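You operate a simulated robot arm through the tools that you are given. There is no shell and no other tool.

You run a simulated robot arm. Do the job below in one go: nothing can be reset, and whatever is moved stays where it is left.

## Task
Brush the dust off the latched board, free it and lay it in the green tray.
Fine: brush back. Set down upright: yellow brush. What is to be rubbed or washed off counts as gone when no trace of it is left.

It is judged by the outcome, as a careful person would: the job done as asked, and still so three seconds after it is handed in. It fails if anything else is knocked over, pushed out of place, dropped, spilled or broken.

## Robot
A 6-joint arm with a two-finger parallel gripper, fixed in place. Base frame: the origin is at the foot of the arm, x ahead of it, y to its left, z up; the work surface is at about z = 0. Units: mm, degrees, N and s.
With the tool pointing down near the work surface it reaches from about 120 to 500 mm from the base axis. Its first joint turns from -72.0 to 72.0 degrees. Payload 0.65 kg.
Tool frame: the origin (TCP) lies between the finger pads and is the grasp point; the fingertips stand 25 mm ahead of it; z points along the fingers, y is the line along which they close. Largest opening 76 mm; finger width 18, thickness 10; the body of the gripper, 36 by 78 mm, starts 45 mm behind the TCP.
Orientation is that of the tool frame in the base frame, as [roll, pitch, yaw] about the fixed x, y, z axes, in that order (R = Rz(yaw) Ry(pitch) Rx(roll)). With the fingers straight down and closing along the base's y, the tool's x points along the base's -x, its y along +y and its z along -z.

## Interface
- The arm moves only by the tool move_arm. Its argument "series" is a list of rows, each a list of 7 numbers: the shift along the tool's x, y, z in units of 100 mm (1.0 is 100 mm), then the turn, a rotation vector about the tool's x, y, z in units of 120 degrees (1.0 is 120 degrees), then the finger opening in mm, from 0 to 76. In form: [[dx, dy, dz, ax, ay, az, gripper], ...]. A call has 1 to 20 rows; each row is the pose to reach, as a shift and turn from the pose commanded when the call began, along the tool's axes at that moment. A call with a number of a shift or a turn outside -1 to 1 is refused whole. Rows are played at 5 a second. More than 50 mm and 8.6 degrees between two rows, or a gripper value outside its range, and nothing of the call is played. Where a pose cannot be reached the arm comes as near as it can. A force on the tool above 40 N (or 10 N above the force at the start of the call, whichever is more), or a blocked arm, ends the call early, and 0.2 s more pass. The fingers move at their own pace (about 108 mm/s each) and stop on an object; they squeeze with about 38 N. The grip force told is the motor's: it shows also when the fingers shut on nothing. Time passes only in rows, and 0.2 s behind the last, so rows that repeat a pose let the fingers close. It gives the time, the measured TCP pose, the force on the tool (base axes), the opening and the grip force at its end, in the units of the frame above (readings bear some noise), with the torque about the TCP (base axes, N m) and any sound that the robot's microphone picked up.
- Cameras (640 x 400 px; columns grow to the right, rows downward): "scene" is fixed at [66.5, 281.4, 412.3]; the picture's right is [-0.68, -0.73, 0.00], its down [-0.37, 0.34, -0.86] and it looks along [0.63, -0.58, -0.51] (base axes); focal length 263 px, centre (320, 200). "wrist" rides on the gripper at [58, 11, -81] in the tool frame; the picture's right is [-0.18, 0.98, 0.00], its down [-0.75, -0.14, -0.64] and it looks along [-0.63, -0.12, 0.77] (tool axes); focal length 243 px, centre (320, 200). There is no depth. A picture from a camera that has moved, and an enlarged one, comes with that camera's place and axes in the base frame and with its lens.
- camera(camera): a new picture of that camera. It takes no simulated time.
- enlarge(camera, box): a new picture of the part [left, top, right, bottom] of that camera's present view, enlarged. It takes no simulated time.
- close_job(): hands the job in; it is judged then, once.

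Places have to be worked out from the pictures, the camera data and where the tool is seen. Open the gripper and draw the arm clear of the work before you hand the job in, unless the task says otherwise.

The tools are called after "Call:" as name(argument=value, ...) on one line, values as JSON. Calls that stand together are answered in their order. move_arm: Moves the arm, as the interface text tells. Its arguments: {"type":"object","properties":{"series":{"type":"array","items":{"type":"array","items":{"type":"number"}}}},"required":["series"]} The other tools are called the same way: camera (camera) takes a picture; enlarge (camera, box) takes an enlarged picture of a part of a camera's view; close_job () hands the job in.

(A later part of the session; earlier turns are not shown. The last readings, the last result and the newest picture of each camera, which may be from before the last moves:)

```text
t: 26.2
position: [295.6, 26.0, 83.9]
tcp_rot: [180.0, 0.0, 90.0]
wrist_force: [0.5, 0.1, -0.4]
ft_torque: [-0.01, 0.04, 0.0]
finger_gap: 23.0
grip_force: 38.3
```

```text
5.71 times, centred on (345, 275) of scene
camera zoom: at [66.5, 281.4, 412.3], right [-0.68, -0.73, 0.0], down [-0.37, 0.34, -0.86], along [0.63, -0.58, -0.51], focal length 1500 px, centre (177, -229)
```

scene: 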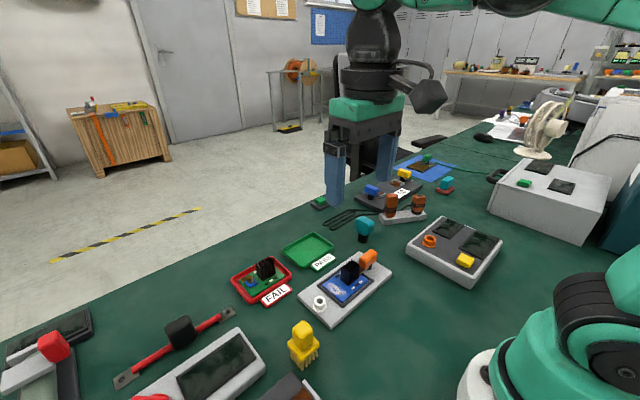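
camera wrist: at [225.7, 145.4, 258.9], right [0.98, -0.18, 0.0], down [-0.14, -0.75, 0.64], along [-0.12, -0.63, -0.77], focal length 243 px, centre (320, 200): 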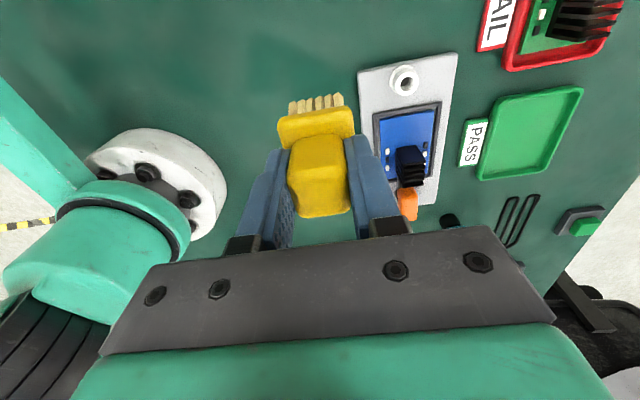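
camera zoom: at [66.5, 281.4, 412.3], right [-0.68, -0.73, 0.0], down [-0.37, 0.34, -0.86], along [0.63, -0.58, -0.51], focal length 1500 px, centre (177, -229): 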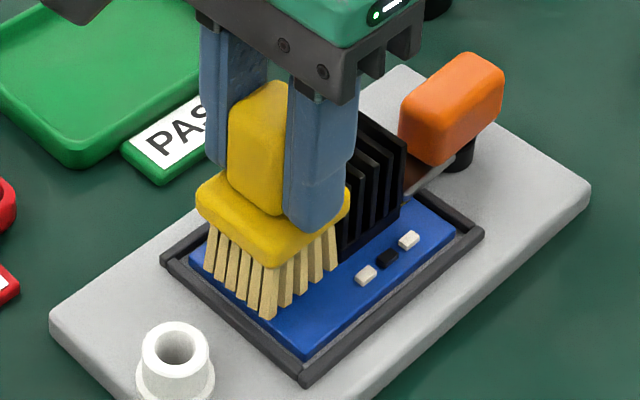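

The brush is back over the patch. I'll lower to light contact and sweep the full length several times at two y offsets.

Call:
move_arm(series=[[0, 0, 0.04, 0, 0, 0, 15], [0, 0, 0.057, 0, 0, 0, 15], [0, 0.05, 0.057, 0, 0, 0, 15], [0, 0.1, 0.057, 0, 0, 0, 15], [0, 0.15, 0.056, 0, 0, 0, 15], [0, 0.18, 0.056, 0, 0, 0, 15], [0, 0.14, 0.056, 0, 0, 0, 15], [0, 0.09, 0.057, 0, 0, 0, 15], [0, 0.04, 0.058, 0, 0, 0, 15], [0, -0.01, 0.058, 0, 0, 0, 15], [0, -0.06, 0.058, 0, 0, 0, 15], [0, -0.11, 0.058, 0, 0, 0, 15], [0, -0.16, 0.058, 0, 0, 0, 15]])

Call:
move_arm(series=[[-0.03, 0, 0, 0, 0, 0, 15], [-0.03, 0.05, 0, 0, 0, 0, 15], [-0.03, 0.1, 0, 0, 0, 0, 15], [-0.03, 0.15, 0, 0, 0, 0, 15], [-0.03, 0.2, 0, 0, 0, 0, 15], [-0.03, 0.25, -0.001, 0, 0, 0, 15], [-0.03, 0.3, -0.002, 0, 0, 0, 15], [-0.03, 0.33, -0.002, 0, 0, 0, 15], [0.02, 0.33, -0.002, 0, 0, 0, 15], [0.02, 0.28, -0.002, 0, 0, 0, 15], [0.02, 0.23, -0.001, 0, 0, 0, 15], [0.02, 0.18, 0, 0, 0, 0, 15], [0.02, 0.13, 0, 0, 0, 0, 15], [0.02, 0.08, 0, 0, 0, 0, 15], [0.02, 0.03, 0, 0, 0, 0, 15], [0.02, 0, 0, 0, 0, 0, 15]])

```text
t: 29.0
position: [279.7, 24.3, 78.8]
tcp_rot: [-180.0, 0.0, 90.1]
wrist_force: [0.1, 0.3, -0.2]
ft_torque: [0.04, 0.0, 0.02]
finger_gap: 23.1
grip_force: 37.7
```

```text
t: 32.4
position: [278.9, 27.3, 77.1]
tcp_rot: [179.9, 0.0, 90.0]
wrist_force: [4.2, -0.7, 13.6]
ft_torque: [-0.07, -0.26, 0.02]
finger_gap: 23.3
grip_force: 37.8
```

The second pass ended with firm contact (13.6 N). One more full-length stroke to the +x end with contact confirmed, then lift and inspect.

Call:
move_arm(series=[[-0.02, 0.05, 0, 0, 0, 0, 15], [-0.02, 0.1, 0, 0, 0, 0, 15], [-0.02, 0.15, 0, 0, 0, 0, 15], [-0.02, 0.2, 0, 0, 0, 0, 15], [-0.02, 0.25, 0, 0, 0, 0, 15], [-0.02, 0.3, 0, 0, 0, 0, 15], [-0.02, 0.33, 0, 0, 0, 0, 15]])

Call:
move_arm(series=[[0.02, -0.05, 0, 0, 0, 0, 15], [0.02, -0.1, 0, 0, 0, 0, 15], [0.02, -0.15, 0, 0, 0, 0, 15], [0.02, -0.15, -0.05, 0, 0, 0, 15], [0.02, -0.15, -0.2, 0, 0, 0, 15], [0.02, -0.15, -0.4, 0, 0, 0, 15], [0.02, -0.15, -0.6, 0, 0, 0, 15], [0.2, -0.3, -0.7, 0, 0, 0, 15], [0.4, -0.5, -0.8, 0, 0, 0, 15], [0.6, -0.7, -0.9, 0, 0, 0, 15], [0.65, -0.9, -0.95, 0, 0, 0, 15], [0.65, -0.95, -0.95, 0, 0, 0, 15]])

Call:
camera(camera="wrist")

Call:
enlarge(camera="scene", box=[320, 260, 376, 300])

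```text
t: 34.0
position: [312.4, 25.4, 77.6]
tcp_rot: [179.9, 0.1, 90.0]
wrist_force: [0.0, 1.5, 1.9]
ft_torque: [-0.02, 0.05, 0.01]
finger_gap: 23.0
grip_force: 37.8
```

```text
t: 36.6
position: [216.8, 90.4, 172.8]
tcp_rot: [-180.0, -0.1, 90.0]
wrist_force: [0.0, -0.2, -0.2]
ft_torque: [0.02, 0.02, -0.03]
finger_gap: 23.0
grip_force: 38.2
```

```text
taken
camera wrist: at [227.7, 149.8, 253.6], right [0.98, -0.18, 0.0], down [-0.14, -0.75, 0.64], along [-0.12, -0.63, -0.77], focal length 243 px, centre (320, 200)
```

wrist: 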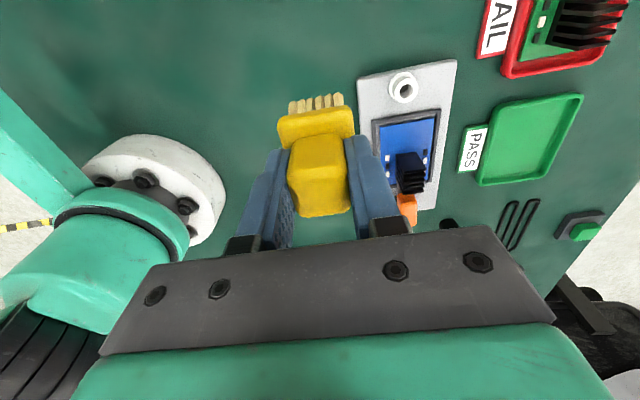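

```text
10.00 times, centred on (348, 280) of scene
camera zoom: at [66.5, 281.4, 412.3], right [-0.68, -0.73, 0.0], down [-0.37, 0.34, -0.86], along [0.63, -0.58, -0.51], focal length 2626 px, centre (40, -600)
```

zoom: 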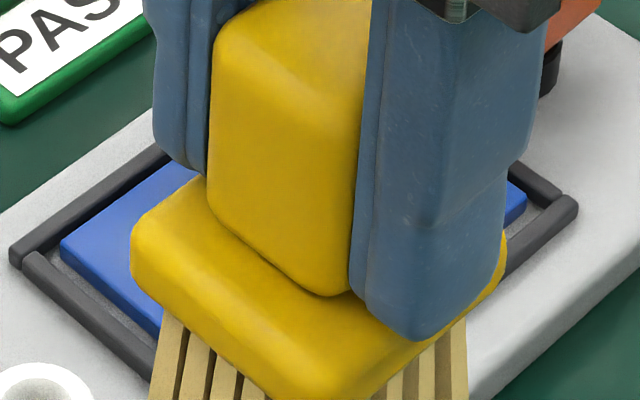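

Call:
enlarge(camera="wrist", box=[375, 105, 445, 160])

```text
7.27 times, centred on (410, 132) of wrist
camera zoom: at [227.7, 149.8, 253.6], right [0.98, -0.18, 0.0], down [-0.14, -0.75, 0.64], along [-0.12, -0.63, -0.77], focal length 1764 px, centre (-334, 691)
```

zoom: 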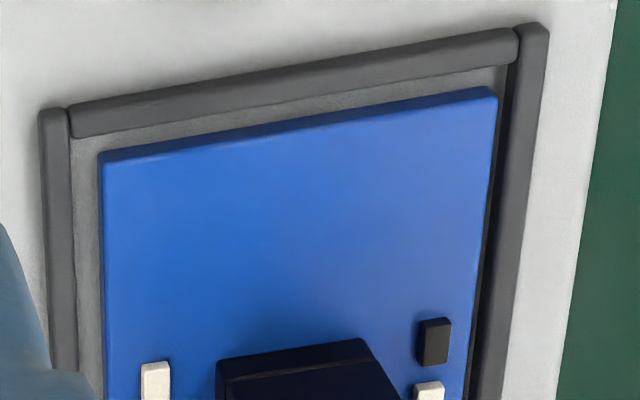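

Same appearance from this angle both times, so it was only sheen and the board is clean. Now I'll return the brush to its original spot at about (249.5, 144), first over it and then down to about 15 mm above the table.

Call:
move_arm(series=[[0.2, 0.12, 0, 0, 0, 0, 15], [0.4, 0.24, 0, 0, 0, 0, 15], [0.53, 0.323, 0, 0, 0, 0, 15], [0.53, 0.323, 0.2, 0, 0, 0, 15], [0.53, 0.323, 0.45, 0, 0, 0, 15], [0.53, 0.323, 0.7, 0, 0, 0, 15], [0.53, 0.323, 0.88, 0, 0, 0, 15], [0.53, 0.323, 0.95, 0, 0, 0, 15], [0.53, 0.323, 0.95, 0, 0, 0, 15]])

Call:
enlarge(camera="scene", box=[260, 290, 350, 380])

Call:
camera(camera="wrist")

```text
t: 38.6
position: [251.7, 143.0, 78.3]
tcp_rot: [179.9, 0.0, 90.1]
wrist_force: [-0.4, 0.7, -0.9]
ft_torque: [-0.01, 0.0, 0.03]
finger_gap: 22.9
grip_force: 37.9
```

```text
4.44 times, centred on (305, 335) of scene
camera zoom: at [66.5, 281.4, 412.3], right [-0.68, -0.73, 0.0], down [-0.37, 0.34, -0.86], along [0.63, -0.59, -0.51], focal length 1167 px, centre (387, -400)
```

zoom: 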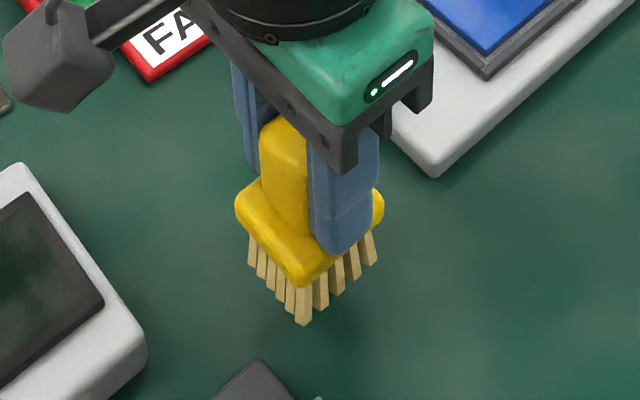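

```text
taken
camera wrist: at [261.8, 201.6, 158.4], right [0.98, -0.18, 0.0], down [-0.14, -0.75, 0.64], along [-0.12, -0.63, -0.77], focal length 243 px, centre (320, 200)
```

wrist: 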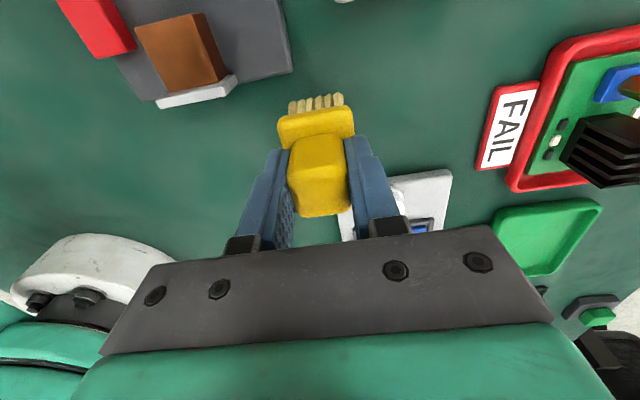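

The brush hangs upright over its spot. I'll lower slowly to the table and watch for contact.

Call:
move_arm(series=[[0.005, -0.012, 0.06, 0, 0, 0, 15], [0.005, -0.012, 0.11, 0, 0, 0, 15], [0.005, -0.012, 0.145, 0, 0, 0, 15], [0.005, -0.012, 0.155, 0, 0, 0, 15], [0.005, -0.012, 0.16, 0, 0, 0, 15]])

```text
t: 39.8
position: [248.7, 143.4, 60.9]
tcp_rot: [179.9, 0.0, 90.1]
wrist_force: [0.5, 0.0, -0.3]
ft_torque: [0.06, 0.0, 0.0]
finger_gap: 23.2
grip_force: 37.9
```

No contact yet. I'll continue down in sub-millimetre steps.

Call:
move_arm(series=[[0, 0, 0.004, 0, 0, 0, 15], [0, 0, 0.006, 0, 0, 0, 15], [0, 0, 0.006, 0, 0, 0, 15]])

```text
t: 40.6
position: [248.8, 144.9, 61.0]
tcp_rot: [180.0, -0.1, 90.0]
wrist_force: [-0.9, 0.2, -0.6]
ft_torque: [0.01, 0.01, 0.01]
finger_gap: 22.9
grip_force: 38.0
```

Call:
move_arm(series=[[0, 0, 0.004, 0, 0, 0, 15], [0, 0, 0.007, 0, 0, 0, 15], [0, 0, 0.007, 0, 0, 0, 15]])

Call:
enlarge(camera="scene", box=[280, 320, 330, 380])

```text
t: 41.4
position: [248.4, 145.0, 60.1]
tcp_rot: [179.9, 0.0, 90.0]
wrist_force: [0.5, 0.8, 28.3]
ft_torque: [0.01, -0.02, -0.02]
finger_gap: 23.1
grip_force: 37.9
```

```text
6.67 times, centred on (305, 350) of scene
camera zoom: at [66.4, 281.3, 412.3], right [-0.68, -0.73, 0.0], down [-0.37, 0.34, -0.86], along [0.63, -0.58, -0.51], focal length 1750 px, centre (420, -800)
```

zoom: 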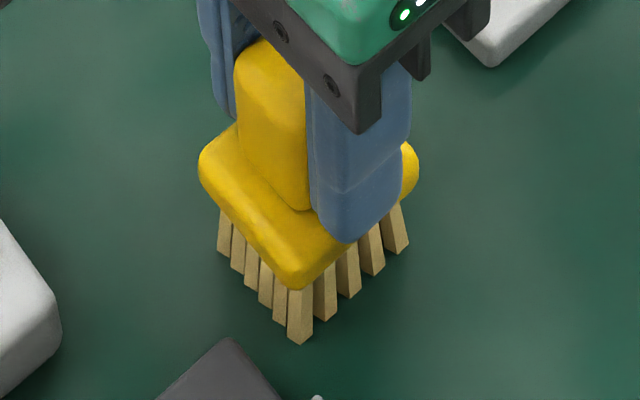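

The brush is down (28 N). I'll ease off half a millimetre to relieve the load, then open the fingers.

Call:
move_arm(series=[[0, 0, -0.005, 0, 0, 0, 15], [0, 0, -0.005, 0, 0, 0, 15], [0, 0, -0.005, 0, 0, 0, 24], [0, 0, -0.005, 0, 0, 0, 30], [0, 0, -0.005, 0, 0, 0, 44], [0, 0, -0.005, 0, 0, 0, 44]])

Call:
enlarge(camera="scene", box=[270, 310, 340, 380])

Call:
enlarge(camera="wrist", box=[220, 80, 420, 240])

```text
t: 42.8
position: [248.5, 145.1, 62.4]
tcp_rot: [180.0, 0.0, 90.1]
wrist_force: [1.1, -0.5, 0.1]
ft_torque: [0.02, 0.03, -0.04]
finger_gap: 43.9
grip_force: 0.1
```

```text
5.71 times, centred on (305, 345) of scene
camera zoom: at [66.5, 281.4, 412.3], right [-0.68, -0.73, 0.0], down [-0.37, 0.34, -0.86], along [0.63, -0.58, -0.51], focal length 1500 px, centre (406, -629)
```

zoom: 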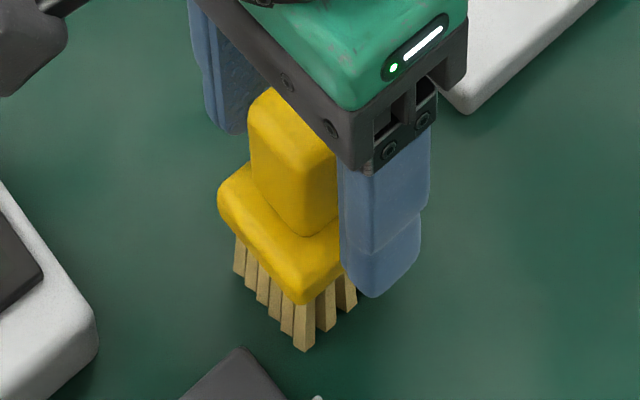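

```text
2.50 times, centred on (320, 160) of wrist
camera zoom: at [259.6, 202.7, 141.5], right [0.98, -0.18, 0.0], down [-0.14, -0.75, 0.64], along [-0.12, -0.63, -0.77], focal length 606 px, centre (320, 300)
```

zoom: 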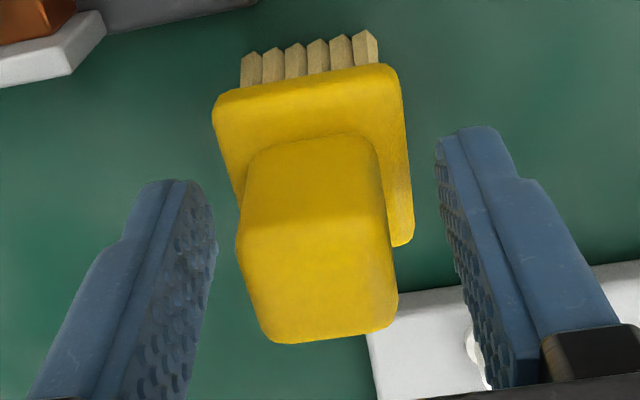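

The brush stands upright and released, about where it was. I'll rise straight up, clear of the handle.

Call:
move_arm(series=[[0, 0, -0.1, 0, 0, 0, 44], [0, 0, -0.25, 0, 0, 0, 44], [0, 0, -0.45, 0, 0, 0, 44], [0, 0, -0.7, 0, 0, 0, 44], [0, 0, -0.95, 0, 0, 0, 44], [0, 0, -0.95, 0, 0, 0, 44]])

Call:
camera(camera="scene")

Call:
enlarge(camera="scene", box=[310, 240, 400, 310])

```text
t: 44.2
position: [247.9, 144.0, 154.2]
tcp_rot: [-180.0, 0.0, 90.0]
wrist_force: [-0.1, -0.2, 0.0]
ft_torque: [-0.01, 0.02, -0.01]
finger_gap: 44.3
grip_force: 0.0
```

```text
taken
```

scene: 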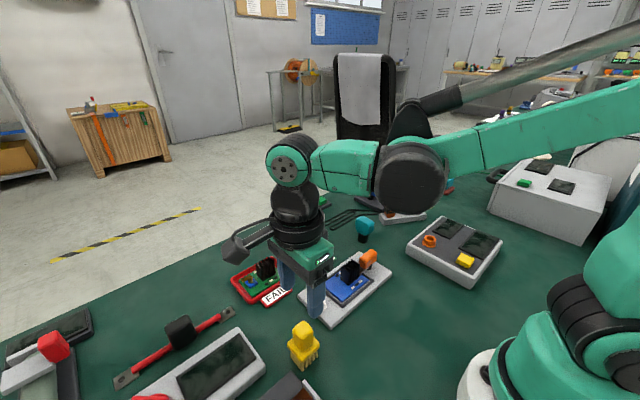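

```text
5.71 times, centred on (355, 275) of scene
camera zoom: at [66.5, 281.4, 412.3], right [-0.68, -0.73, 0.0], down [-0.37, 0.34, -0.86], along [0.63, -0.58, -0.51], focal length 1500 px, centre (120, -229)
```

zoom: 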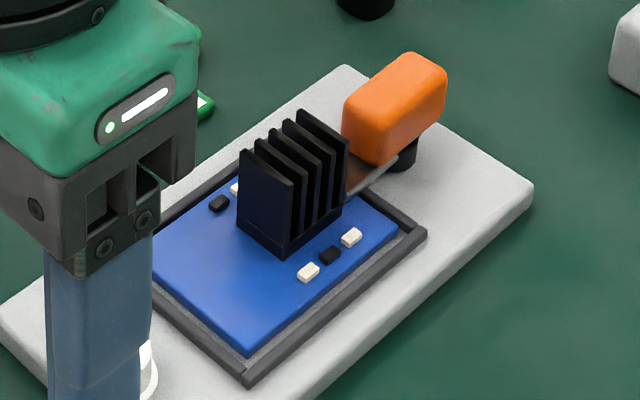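

The board is clean and the brush is upright. Now I'll move over to the latch, staying high, for a closer look at it.

Call:
move_arm(series=[[-0.25, 0.1, -0.05, 0, 0, 0, 50], [-0.5, 0.2, -0.1, 0, 0, 0, 50], [-0.75, 0.3, -0.1, 0, 0, 0, 50], [-1.0, 0.4, -0.1, 0, 0, 0, 50]])

Call:
move_arm(series=[[-0.2, 0.07, 0, 0, 0, 0, 50], [-0.4, 0.07, 0, 0, 0, 0, 50], [-0.55, 0.07, 0, 0, 0, 0, 50], [-0.55, 0.07, 0, 0, 0, 0, 50]])

Call:
camera(camera="wrist")

```text
t: 45.2
position: [289.6, 44.3, 167.5]
tcp_rot: [180.0, -0.1, 90.0]
wrist_force: [-0.3, 0.0, 0.4]
ft_torque: [0.0, 0.01, -0.03]
finger_gap: 50.1
grip_force: 0.1
```

```text
t: 46.2
position: [296.2, -11.1, 168.1]
tcp_rot: [-179.9, 0.0, 90.0]
wrist_force: [0.5, 0.8, 0.3]
ft_torque: [0.02, 0.0, 0.0]
finger_gap: 50.0
grip_force: 0.0
```

```text
taken
camera wrist: at [306.3, 47.5, 247.4], right [0.98, -0.18, 0.0], down [-0.14, -0.75, 0.64], along [-0.12, -0.63, -0.77], focal length 243 px, centre (320, 200)
```

wrist: 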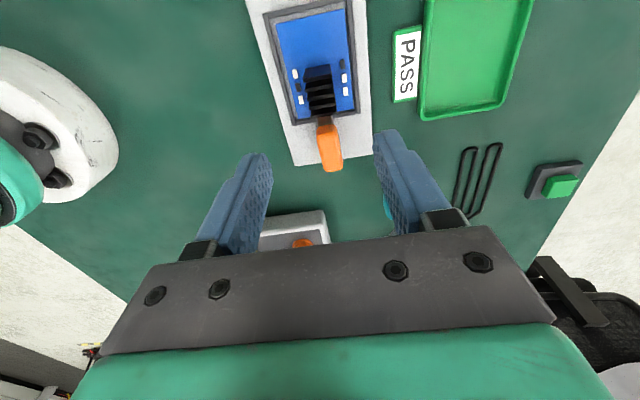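

Call:
enlarge(camera="wrist", box=[280, 50, 376, 180])

Call:
enlarge(camera="wrist", box=[296, 105, 360, 180])

```text
3.08 times, centred on (328, 115) of wrist
camera zoom: at [306.3, 47.5, 247.4], right [0.98, -0.18, 0.0], down [-0.14, -0.75, 0.64], along [-0.12, -0.63, -0.77], focal length 746 px, centre (295, 462)
```

zoom: 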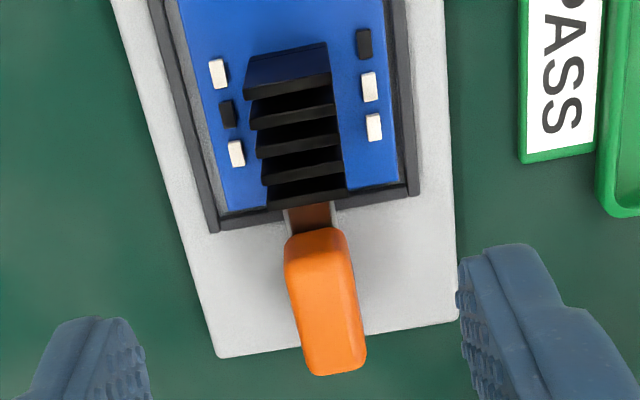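

```text
5.33 times, centred on (328, 142) of wrist
camera zoom: at [306.3, 47.5, 247.4], right [0.98, -0.18, 0.0], down [-0.14, -0.75, 0.64], along [-0.12, -0.63, -0.77], focal length 1294 px, centre (277, 507)
```

zoom: 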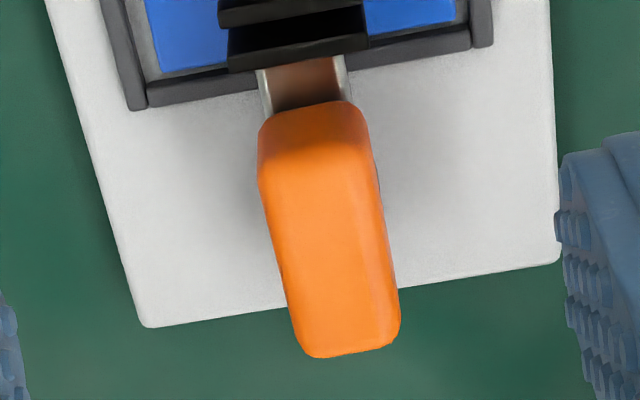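

The latch handle measures about x 287–305, y −84…−45, top z 45, centred on the post at about (296, −65). I'll position the gripper over it with fingers either side in x, stopping above it first.

Call:
move_arm(series=[[-0.2, 0.005, 0, 0, 0, 0, 44], [-0.4, 0.005, 0.1, 0, 0, 0, 44], [-0.545, 0.005, 0.25, 0, 0, 0, 44], [-0.545, 0.005, 0.45, 0, 0, 0, 44], [-0.545, 0.005, 0.7, 0, 0, 0, 44], [-0.545, 0.005, 0.8, 0, 0, 0, 44], [-0.545, 0.005, 0.8, 0, 0, 0, 44]])

Call:
camera(camera="wrist")

Call:
enlarge(camera="scene", box=[300, 200, 430, 310])

```text
t: 47.8
position: [297.2, -65.1, 85.4]
tcp_rot: [-179.9, 0.0, 90.0]
wrist_force: [-0.2, 0.3, 0.9]
ft_torque: [0.02, -0.01, -0.01]
finger_gap: 44.0
grip_force: 0.0
```

```text
taken
camera wrist: at [307.8, -6.2, 165.5], right [0.98, -0.18, 0.0], down [-0.14, -0.75, 0.64], along [-0.12, -0.63, -0.77], focal length 243 px, centre (320, 200)
```

wrist: 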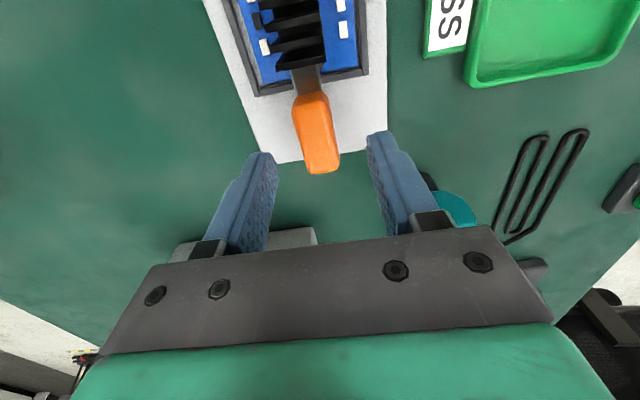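

```text
3.64 times, centred on (365, 255) of scene
camera zoom: at [66.5, 281.4, 412.3], right [-0.68, -0.73, 0.0], down [-0.37, 0.34, -0.86], along [0.63, -0.58, -0.51], focal length 955 px, centre (156, 0)
```

zoom: 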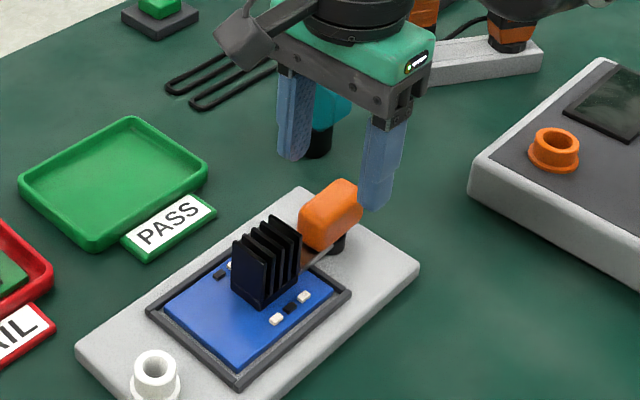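

Call:
enlarge(camera="wrist", box=[250, 55, 380, 185])

Call:
enlarge(camera="scene", box=[335, 235, 395, 285])

```text
3.08 times, centred on (315, 120) of wrist
camera zoom: at [307.8, -6.2, 165.5], right [0.98, -0.18, 0.0], down [-0.14, -0.75, 0.64], along [-0.12, -0.63, -0.77], focal length 746 px, centre (335, 446)
```

zoom: 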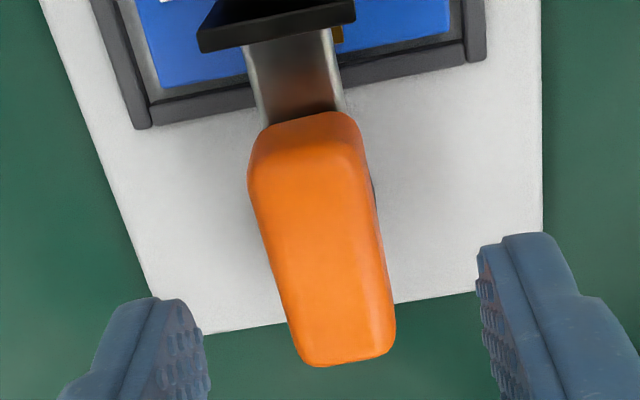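

```text
8.00 times, centred on (365, 260) of scene
camera zoom: at [66.5, 281.4, 412.3], right [-0.68, -0.73, 0.0], down [-0.37, 0.34, -0.86], along [0.63, -0.58, -0.51], focal length 2100 px, centre (-40, -280)
```

zoom: 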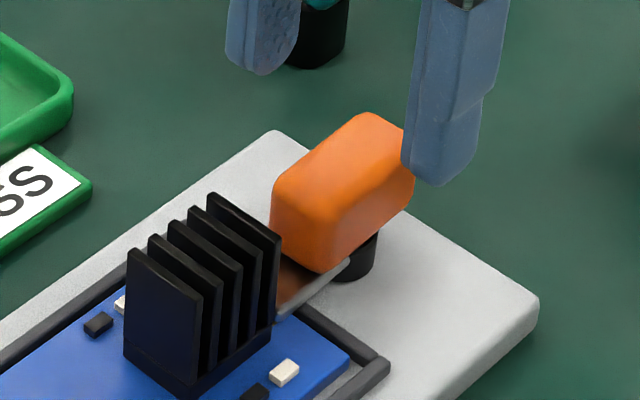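

Call:
enlarge(camera="wrist", box=[285, 50, 335, 100])

Call:
enlarge(camera="scene", box=[355, 262, 385, 286])

```text
8.00 times, centred on (310, 75) of wrist
camera zoom: at [307.8, -6.2, 165.5], right [0.98, -0.18, 0.0], down [-0.14, -0.75, 0.64], along [-0.12, -0.63, -0.77], focal length 1941 px, centre (400, 1200)
```

zoom: 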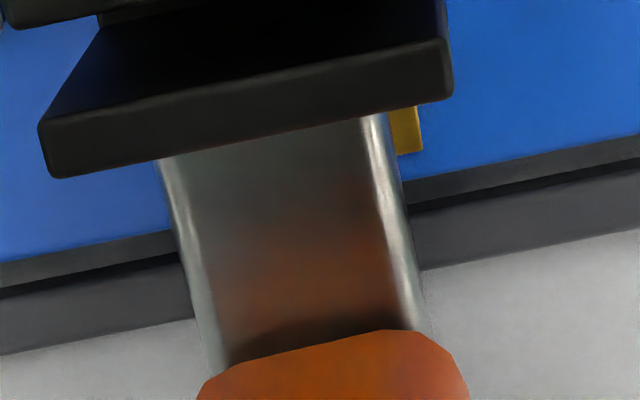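

```text
16.00 times, centred on (370, 274) of scene
camera zoom: at [66.5, 281.4, 412.3], right [-0.68, -0.73, 0.0], down [-0.37, 0.34, -0.86], along [0.63, -0.58, -0.51], focal length 4201 px, centre (-480, -984)
```

zoom: 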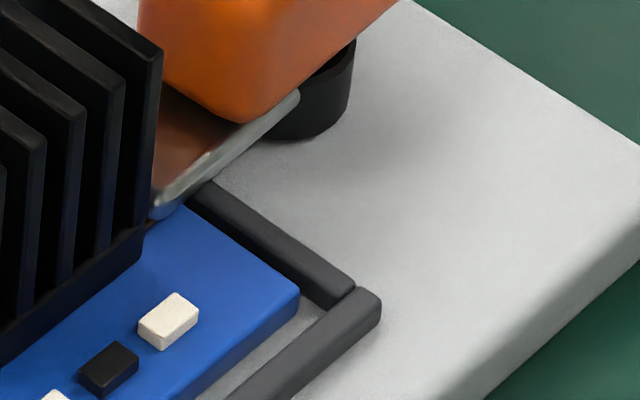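

A small gold component sits on the board just to the +x side of the tongue tip, so swinging the tongue toward −x avoids it. That is also the turn back to the arm's natural yaw. Descending onto the handle now.

Call:
move_arm(series=[[-0.01, -0.012, 0.12, 0, 0, 0, 44], [-0.01, -0.012, 0.24, 0, 0, 0, 44], [-0.01, -0.012, 0.33, 0, 0, 0, 44], [-0.01, -0.012, 0.38, 0, 0, 0, 44], [-0.01, -0.012, 0.38, 0, 0, 0, 44]])

Call:
enlarge(camera="wrist", box=[220, 60, 420, 240])

Call:
enlarge(camera="scene", box=[325, 220, 415, 290])

```text
t: 49.0
position: [294.9, -66.7, 47.8]
tcp_rot: [-180.0, 0.1, 90.0]
wrist_force: [0.2, -0.2, 0.1]
ft_torque: [0.0, 0.03, 0.03]
finger_gap: 44.1
grip_force: 0.0
```

```text
2.22 times, centred on (320, 150) of wrist
camera zoom: at [306.4, -7.3, 128.0], right [0.98, -0.18, 0.0], down [-0.14, -0.75, 0.64], along [-0.12, -0.63, -0.77], focal length 539 px, centre (320, 311)
```

zoom: 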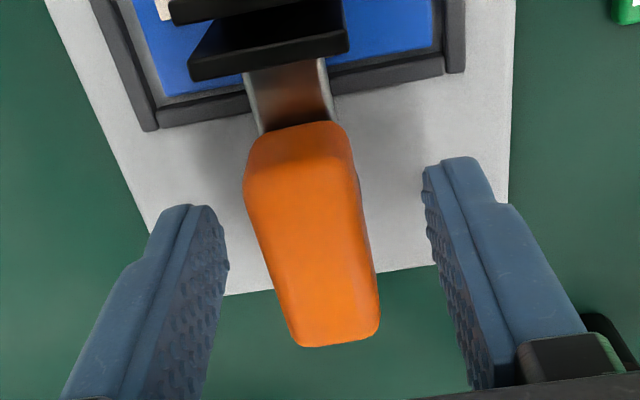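

```text
5.71 times, centred on (370, 255) of scene
camera zoom: at [66.5, 281.4, 412.3], right [-0.68, -0.73, 0.0], down [-0.37, 0.34, -0.86], along [0.63, -0.58, -0.51], focal length 1500 px, centre (34, -114)
```

zoom: 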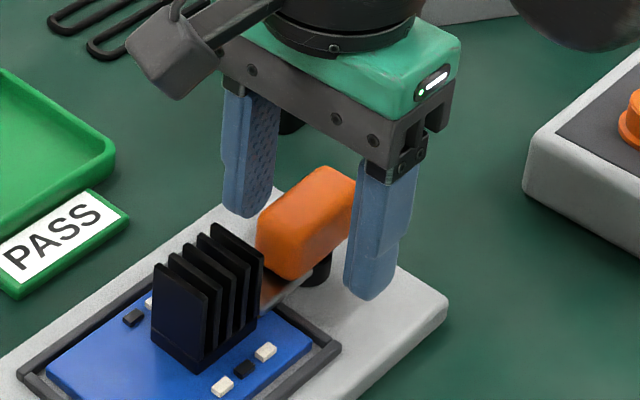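

The fingers straddle the handle with tips above the plate. Closing on it.

Call:
move_arm(series=[[0, 0, 0, 0, 0, 0, 30], [0, 0, 0, 0, 0, 0, 20], [0, 0, 0, 0, 0, 0, 12], [0, 0, 0, 0, 0, 0, 12]])

```text
t: 50.0
position: [296.0, -65.4, 47.0]
tcp_rot: [-179.9, 0.0, 90.1]
wrist_force: [-14.0, 2.9, -0.3]
ft_torque: [0.12, 0.15, 0.01]
finger_gap: 20.0
grip_force: 37.6
```

Gripped (gap 20 mm), with a −14 N side load, so the handle centre is slightly toward −x. I'll shift a little to relax it.

Call:
move_arm(series=[[0, -0.004, 0, 0, 0, 0, 12], [0, -0.006, 0, 0, 0, 0, 12]])

```text
t: 50.6
position: [295.6, -66.1, 48.0]
tcp_rot: [179.9, 0.0, 90.0]
wrist_force: [-9.2, 9.1, 24.0]
ft_torque: [-0.31, 0.29, 0.0]
finger_gap: 20.1
grip_force: 37.2
```

Call:
move_arm(series=[[0, 0, 0, 0, 0, 0, 12], [0, 0, 0, 0, 0, 0, 12]])

Call:
enlarge(camera="scene", box=[335, 230, 405, 290])

Call:
enlarge(camera="wrist", box=[220, 60, 420, 240])

```text
t: 51.2
position: [295.1, -65.6, 46.3]
tcp_rot: [179.9, -0.1, 89.9]
wrist_force: [-6.2, 10.3, 26.8]
ft_torque: [0.26, 0.25, 0.02]
finger_gap: 19.9
grip_force: 37.2
```

```text
6.67 times, centred on (370, 260) of scene
camera zoom: at [66.4, 281.4, 412.3], right [-0.68, -0.73, 0.0], down [-0.37, 0.34, -0.86], along [0.63, -0.59, -0.51], focal length 1750 px, centre (-13, -200)
```

zoom: 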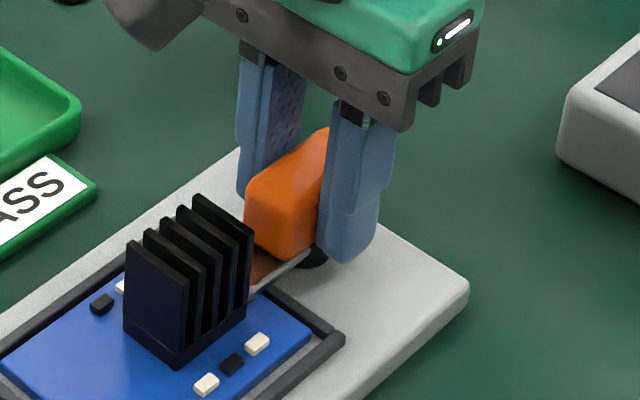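

```text
2.22 times, centred on (320, 150) of wrist
camera zoom: at [305.9, -7.3, 128.0], right [0.98, -0.18, 0.0], down [-0.14, -0.75, 0.64], along [-0.12, -0.63, -0.77], focal length 539 px, centre (320, 311)
```

zoom: 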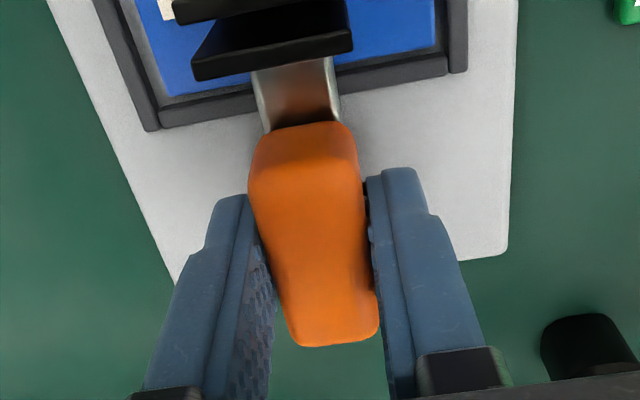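

The side and vertical loads come from rigidly gripping a fixed pivot. I'll open slightly so the fingers cradle the handle loosely and check that the load vanishes.

Call:
move_arm(series=[[0, 0, 0, 0, 0, 0, 22], [0, 0, 0, 0, 0, 0, 23], [0, 0, 0, 0, 0, 0, 23]])

```text
t: 52.0
position: [294.7, -66.3, 47.3]
tcp_rot: [-179.9, 0.0, 90.0]
wrist_force: [-0.3, -0.7, 0.3]
ft_torque: [0.02, 0.01, 0.02]
finger_gap: 22.9
grip_force: 0.1
```

The load is gone. Now I'll turn the handle about the post, tongue swinging toward −x, in small steps.

Call:
move_arm(series=[[0, 0, 0, 0, 0, -0.04, 23], [0, 0, 0, 0, 0, -0.08, 23], [0, 0, 0, 0, 0, -0.12, 23], [0, 0, 0, 0, 0, -0.16, 23], [0, 0, 0, 0, 0, -0.2, 23]])

Call:
enlarge(camera="scene", box=[335, 230, 405, 290])

Call:
enlarge(camera="wrist", box=[220, 60, 420, 240])

```text
t: 53.2
position: [294.9, -66.1, 48.0]
tcp_rot: [179.9, 0.0, 114.0]
wrist_force: [1.6, 2.6, -0.6]
ft_torque: [-0.01, 0.03, -0.02]
finger_gap: 25.2
grip_force: 1.1
```

```text
6.67 times, centred on (370, 260) of scene
camera zoom: at [66.5, 281.4, 412.3], right [-0.68, -0.73, 0.0], down [-0.37, 0.34, -0.86], along [0.63, -0.58, -0.51], focal length 1750 px, centre (-13, -200)
```

zoom: 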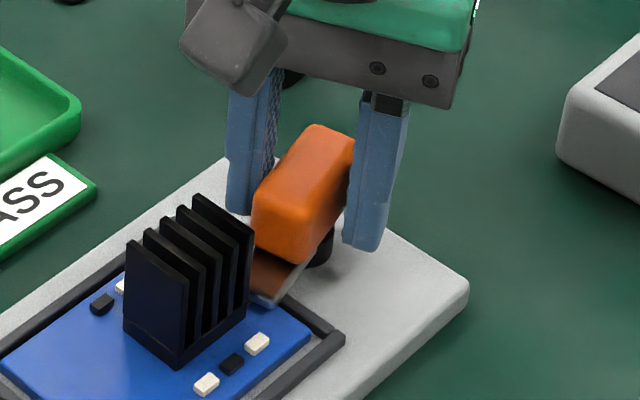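

```text
2.22 times, centred on (320, 150) of wrist
camera zoom: at [280.9, -8.3, 128.2], right [0.97, 0.23, 0.0], down [0.18, -0.74, 0.64], along [0.15, -0.62, -0.77], focal length 539 px, centre (320, 311)
```

zoom: 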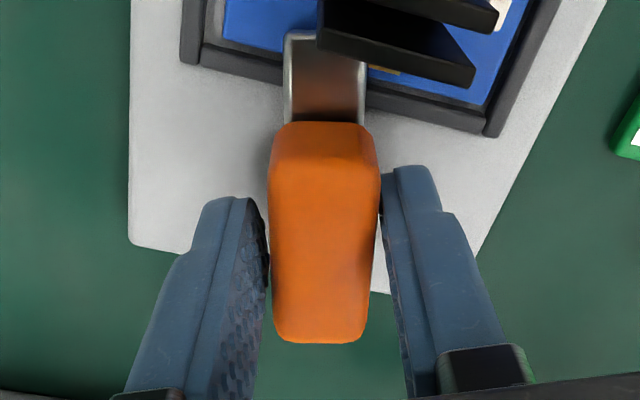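

The latch turns freely in this direction and the tongue is swinging off the board. I'll continue the turn.

Call:
move_arm(series=[[0, 0, 0, 0, 0, -0.05, 23], [0, 0, 0, 0, 0, -0.1, 23], [0, 0, 0, 0, 0, -0.15, 23], [0, 0, 0, 0, 0, -0.2, 23], [0, 0, 0, 0, 0, -0.25, 23], [0, 0, 0, 0, 0, -0.3, 23]])

Call:
enlarge(camera="wrist", box=[220, 40, 420, 240])

Call:
enlarge(camera="scene", box=[335, 230, 405, 290])

```text
t: 54.6
position: [295.6, -66.5, 47.5]
tcp_rot: [-180.0, 0.1, 150.1]
wrist_force: [2.0, 3.1, 1.2]
ft_torque: [0.03, -0.01, -0.05]
finger_gap: 26.0
grip_force: 2.2
```

```text
2.00 times, centred on (320, 140) of wrist
camera zoom: at [249.9, -27.5, 128.1], right [0.65, 0.76, 0.0], down [0.58, -0.5, 0.64], along [0.49, -0.42, -0.77], focal length 485 px, centre (320, 320)
```

zoom: 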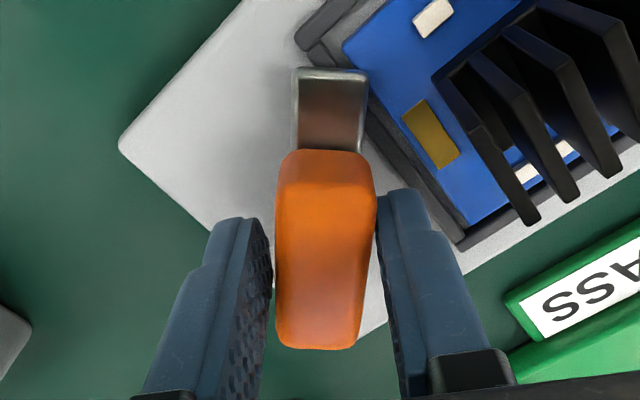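

```text
6.67 times, centred on (370, 260) of scene
camera zoom: at [66.5, 281.4, 412.3], right [-0.68, -0.73, 0.0], down [-0.37, 0.34, -0.86], along [0.63, -0.58, -0.51], focal length 1750 px, centre (-13, -200)
```

zoom: 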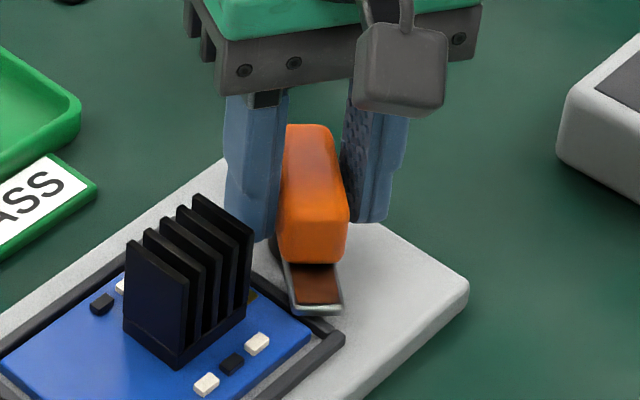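

The tongue is coming clear. I'll finish the turn to about 90°.

Call:
move_arm(series=[[0, 0, 0, 0, 0, -0.05, 23], [0, 0, 0, 0, 0, -0.1, 23], [0, 0, 0, 0, 0, -0.15, 23], [0, 0, 0, 0, 0, -0.2, 23], [0, 0, 0, 0, 0, -0.25, 23], [0, 0, 0, 0, 0, -0.3, 23]])

Call:
enlarge(camera="wrist", box=[220, 40, 420, 240])

Call:
enlarge(camera="scene", box=[335, 230, 405, 290])

```text
t: 56.0
position: [294.8, -66.3, 48.6]
tcp_rot: [-179.9, 0.0, -174.0]
wrist_force: [0.4, 2.7, 0.1]
ft_torque: [0.0, -0.03, -0.03]
finger_gap: 24.4
grip_force: 1.4
```

```text
2.00 times, centred on (320, 140) of wrist
camera zoom: at [235.6, -61.2, 128.1], right [0.08, 1.0, 0.0], down [0.76, -0.06, 0.64], along [0.64, -0.05, -0.77], focal length 485 px, centre (320, 320)
```

zoom: 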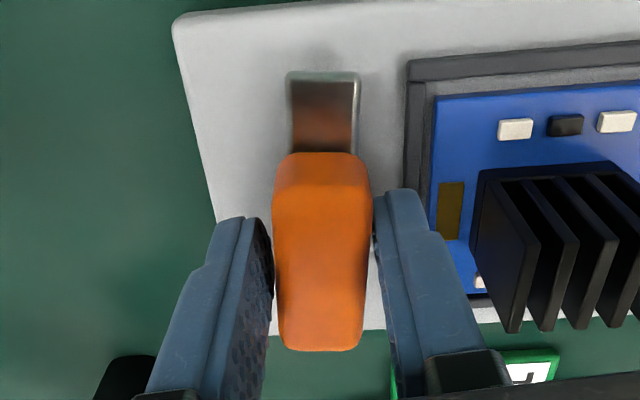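

```text
6.67 times, centred on (370, 260) of scene
camera zoom: at [66.5, 281.4, 412.3], right [-0.68, -0.73, 0.0], down [-0.37, 0.34, -0.86], along [0.63, -0.58, -0.51], focal length 1750 px, centre (-13, -200)
```

zoom: 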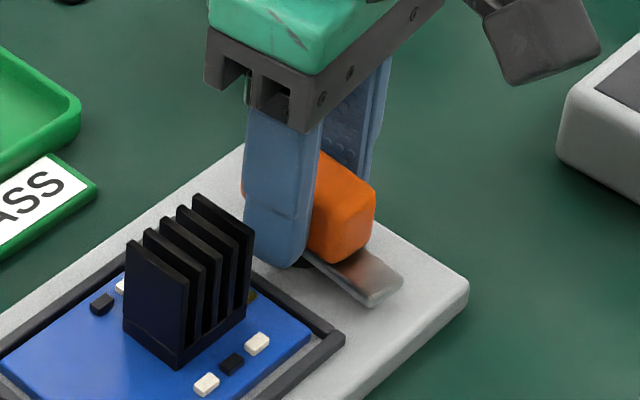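

The latch is fully open, with the tongue well clear of the board. I'll open the fingers slightly and rise straight up.

Call:
move_arm(series=[[0, 0, 0, 0, 0, 0.02, 28], [0, 0, 0, 0, 0, 0.03, 32], [0, 0, -0.15, 0, 0, 0.03, 32], [0, 0, -0.35, 0, 0, 0.03, 32], [0, 0, -0.6, 0, 0, 0.05, 40], [0, 0, -0.85, 0, 0, 0.05, 50], [0, 0, -0.95, 0, 0, 0.05, 50], [0, 0, -0.95, 0, 0, 0.05, 50]])

Call:
camera(camera="wrist")

Call:
enlarge(camera="scene", box=[300, 220, 420, 310])

```text
t: 57.8
position: [295.7, -64.6, 143.7]
tcp_rot: [179.9, 0.0, 180.0]
wrist_force: [0.3, 0.5, 1.1]
ft_torque: [0.0, 0.02, 0.02]
finger_gap: 50.0
grip_force: 0.0
```

```text
taken
camera wrist: at [237.9, -54.0, 223.6], right [0.18, 0.98, 0.0], down [0.75, -0.14, 0.64], along [0.63, -0.12, -0.77], focal length 243 px, centre (320, 200)
```

wrist: 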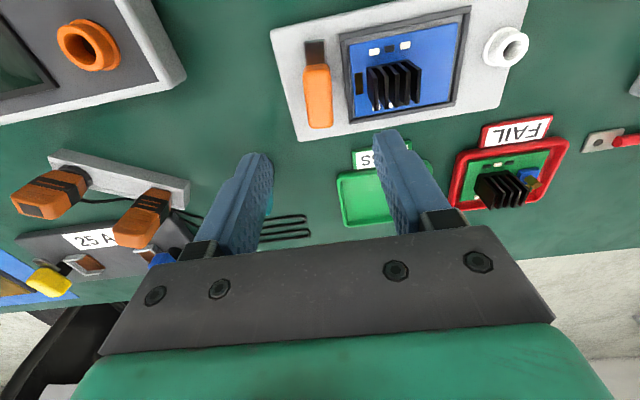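

```text
4.44 times, centred on (360, 265) of scene
camera zoom: at [66.5, 281.4, 412.3], right [-0.68, -0.73, 0.0], down [-0.37, 0.34, -0.86], along [0.63, -0.58, -0.51], focal length 1167 px, centre (142, -89)
```

zoom: 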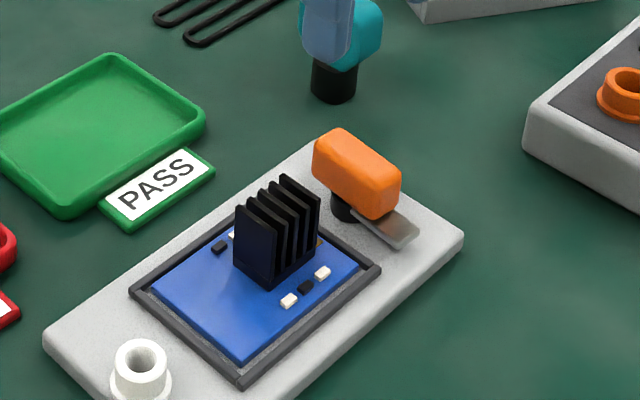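

The latch is open and the board is free. Now I'll measure the heat sink, which I'll use as the grip for lifting the board.

Call:
enlarge(camera="wrist", box=[330, 0, 480, 130])

Call:
enlarge(camera="scene", box=[335, 250, 385, 300])

```text
3.08 times, centred on (405, 65) of wrist
camera zoom: at [237.9, -54.0, 223.6], right [0.18, 0.98, 0.0], down [0.75, -0.14, 0.64], along [0.63, -0.12, -0.77], focal length 746 px, centre (58, 615)
```

zoom: 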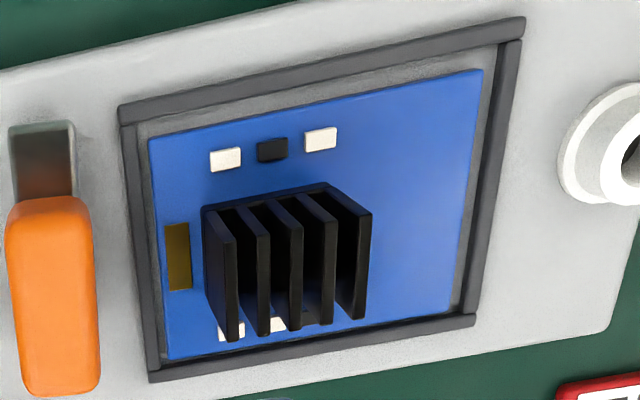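

```text
8.00 times, centred on (360, 275) of scene
camera zoom: at [66.5, 281.4, 412.3], right [-0.68, -0.73, 0.0], down [-0.37, 0.34, -0.86], along [0.63, -0.58, -0.51], focal length 2100 px, centre (0, -400)
```

zoom: 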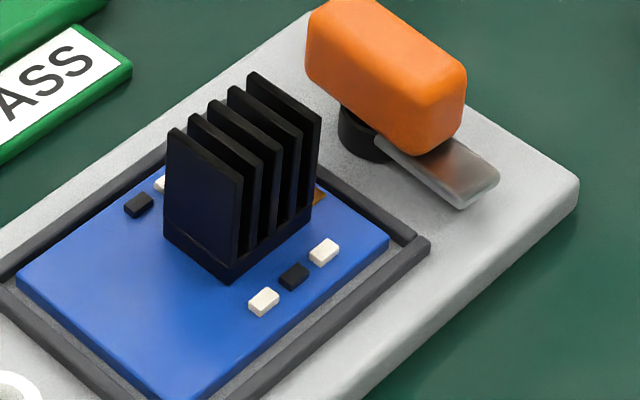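

The heat sink spans about x 283.5–305.3, y −27…+3, top z ≈ 54. I'll grip it across y at centre (294.5, −12). The tray centre is about (427.5, −14.5). Moving above the heat sink and partway down.

Call:
move_arm(series=[[0.014, 0.2, 0, 0, 0, 0, 54], [0.014, 0.4, 0, 0, 0, 0, 54], [0.014, 0.53, 0, 0, 0, 0, 54], [0.014, 0.53, 0.2, 0, 0, 0, 54], [0.014, 0.53, 0.4, 0, 0, 0, 54], [0.014, 0.53, 0.5, 0, 0, 0, 54], [0.014, 0.53, 0.5, 0, 0, 0, 54]])

Call:
enlarge(camera="wrist", box=[220, 40, 420, 240])

Call:
enlarge(camera="scene", box=[310, 200, 410, 300])

```text
t: 59.4
position: [295.5, -13.9, 94.2]
tcp_rot: [-180.0, 0.0, -179.9]
wrist_force: [-0.4, -0.2, -0.8]
ft_torque: [-0.03, 0.05, 0.02]
finger_gap: 54.2
grip_force: 0.0
```

```text
2.00 times, centred on (320, 140) of wrist
camera zoom: at [236.1, -2.5, 174.0], right [0.18, 0.98, 0.0], down [0.75, -0.14, 0.64], along [0.63, -0.12, -0.77], focal length 485 px, centre (320, 320)
```

zoom: 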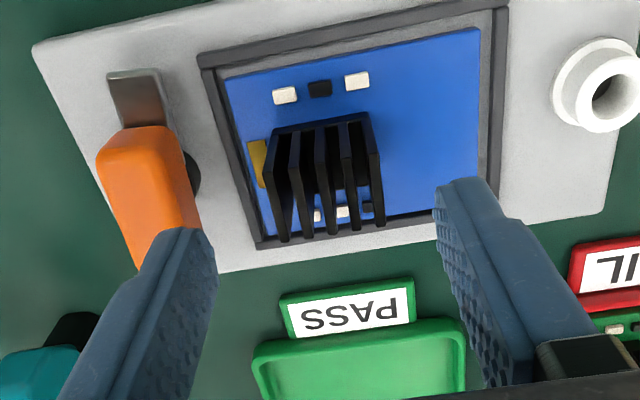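

```text
4.00 times, centred on (360, 250) of scene
camera zoom: at [66.5, 281.4, 412.3], right [-0.68, -0.73, 0.0], down [-0.37, 0.34, -0.86], along [0.63, -0.58, -0.51], focal length 1050 px, centre (160, 0)
```

zoom: 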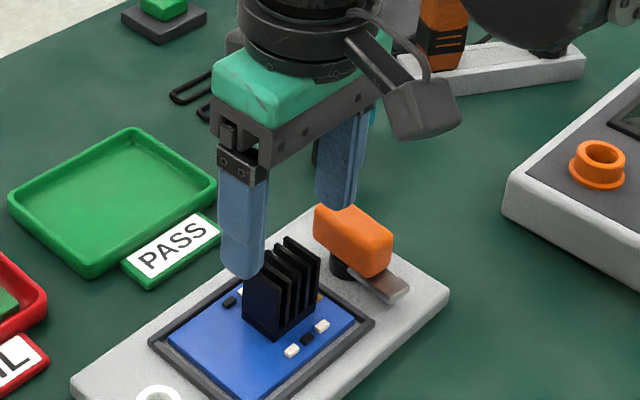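

The heat sink is between the fingers, with centre at about (293.7, −12.3). I'll make a small correction and lower to TCP z ≈ 50 (fingertips about 10 mm above the board).

Call:
move_arm(series=[[0, 0.012, 0.12, 0, 0, 0, 54], [0, 0.012, 0.24, 0, 0, 0, 54], [0, 0.012, 0.35, 0, 0, 0, 54], [0, 0.012, 0.42, 0, 0, 0, 54], [0, 0.012, 0.42, 0, 0, 0, 54]])

Call:
enlarge(camera="wrist", box=[220, 60, 420, 240])

Call:
enlarge(camera="scene", box=[320, 220, 400, 300])

```text
t: 60.6
position: [293.5, -12.5, 51.6]
tcp_rot: [180.0, 0.0, -180.0]
wrist_force: [-0.5, -0.3, 0.0]
ft_torque: [-0.01, 0.0, 0.01]
finger_gap: 54.1
grip_force: 0.1
```

```text
2.22 times, centred on (320, 150) of wrist
camera zoom: at [235.0, -0.7, 131.4], right [0.18, 0.98, 0.0], down [0.75, -0.14, 0.64], along [0.63, -0.12, -0.77], focal length 539 px, centre (320, 311)
```

zoom: 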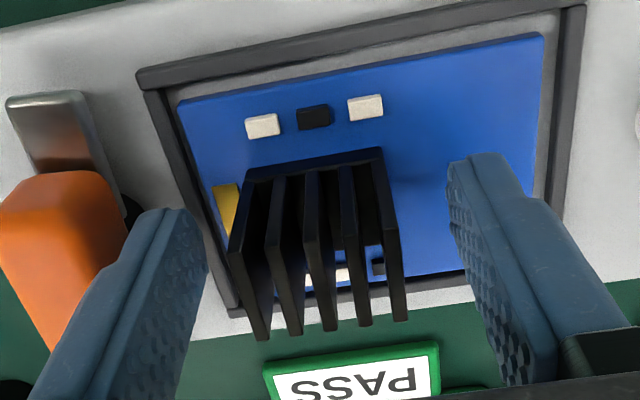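

```text
5.00 times, centred on (360, 260) of scene
camera zoom: at [66.5, 281.4, 412.3], right [-0.68, -0.73, 0.0], down [-0.37, 0.34, -0.86], along [0.63, -0.58, -0.51], focal length 1313 px, centre (120, -100)
```

zoom: 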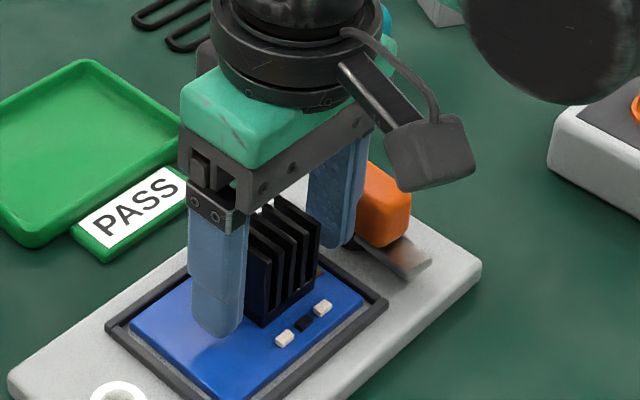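

The fingers are well placed on either side of the fin stack. Closing.

Call:
move_arm(series=[[0, 0, 0, 0, 0, 0, 40], [0, 0, 0, 0, 0, 0, 30], [0, 0, 0, 0, 0, 0, 22], [0, 0, 0, 0, 0, 0, 22]])

Call:
enlarge(camera="wrist", box=[220, 60, 420, 240])

```text
t: 61.6
position: [293.7, -11.3, 50.7]
tcp_rot: [180.0, 0.0, 180.0]
wrist_force: [-0.1, 0.9, 0.3]
ft_torque: [-0.01, -0.01, -0.01]
finger_gap: 30.2
grip_force: 38.0
```

```text
2.22 times, centred on (320, 150) of wrist
camera zoom: at [235.0, -0.7, 131.5], right [0.18, 0.98, 0.0], down [0.75, -0.14, 0.64], along [0.63, -0.12, -0.77], focal length 539 px, centre (320, 311)
```

zoom: 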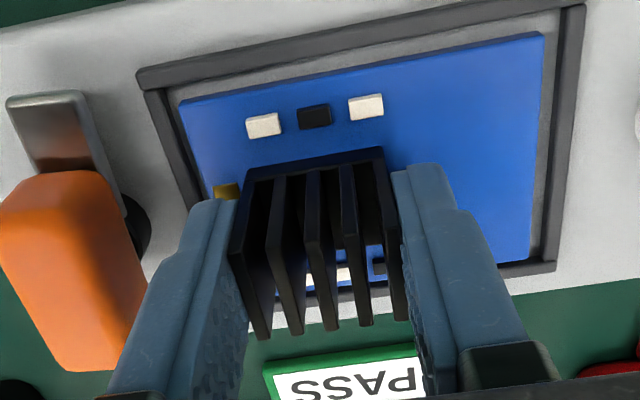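

Gripped at 30.2 mm. I'll lift gently, first just a few millimetres, to check that the board comes free.

Call:
move_arm(series=[[0, 0, -0.02, 0, 0, 0, 22], [0, 0, -0.05, 0, 0, 0, 22], [0, 0, -0.08, 0, 0, 0, 22], [0, 0, -0.08, 0, 0, 0, 22]])

Call:
enlarge(camera="scene", box=[320, 220, 400, 300])

```text
t: 62.6
position: [292.7, -12.6, 60.7]
tcp_rot: [-180.0, 0.1, -180.0]
wrist_force: [0.9, -0.3, -0.9]
ft_torque: [0.03, 0.01, -0.01]
finger_gap: 30.2
grip_force: 38.2
```

```text
5.00 times, centred on (360, 260) of scene
camera zoom: at [66.5, 281.4, 412.3], right [-0.68, -0.73, 0.0], down [-0.37, 0.34, -0.86], along [0.63, -0.58, -0.51], focal length 1313 px, centre (120, -100)
```

zoom: 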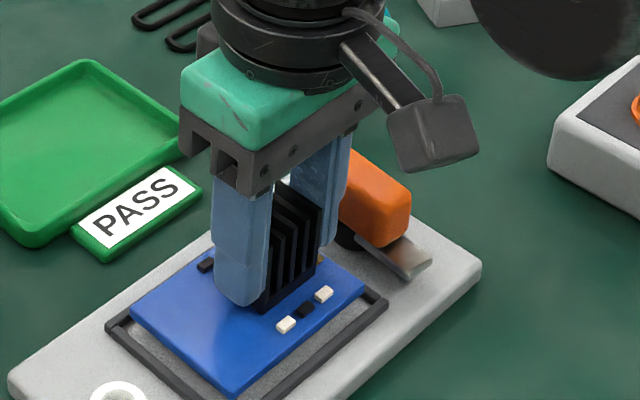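

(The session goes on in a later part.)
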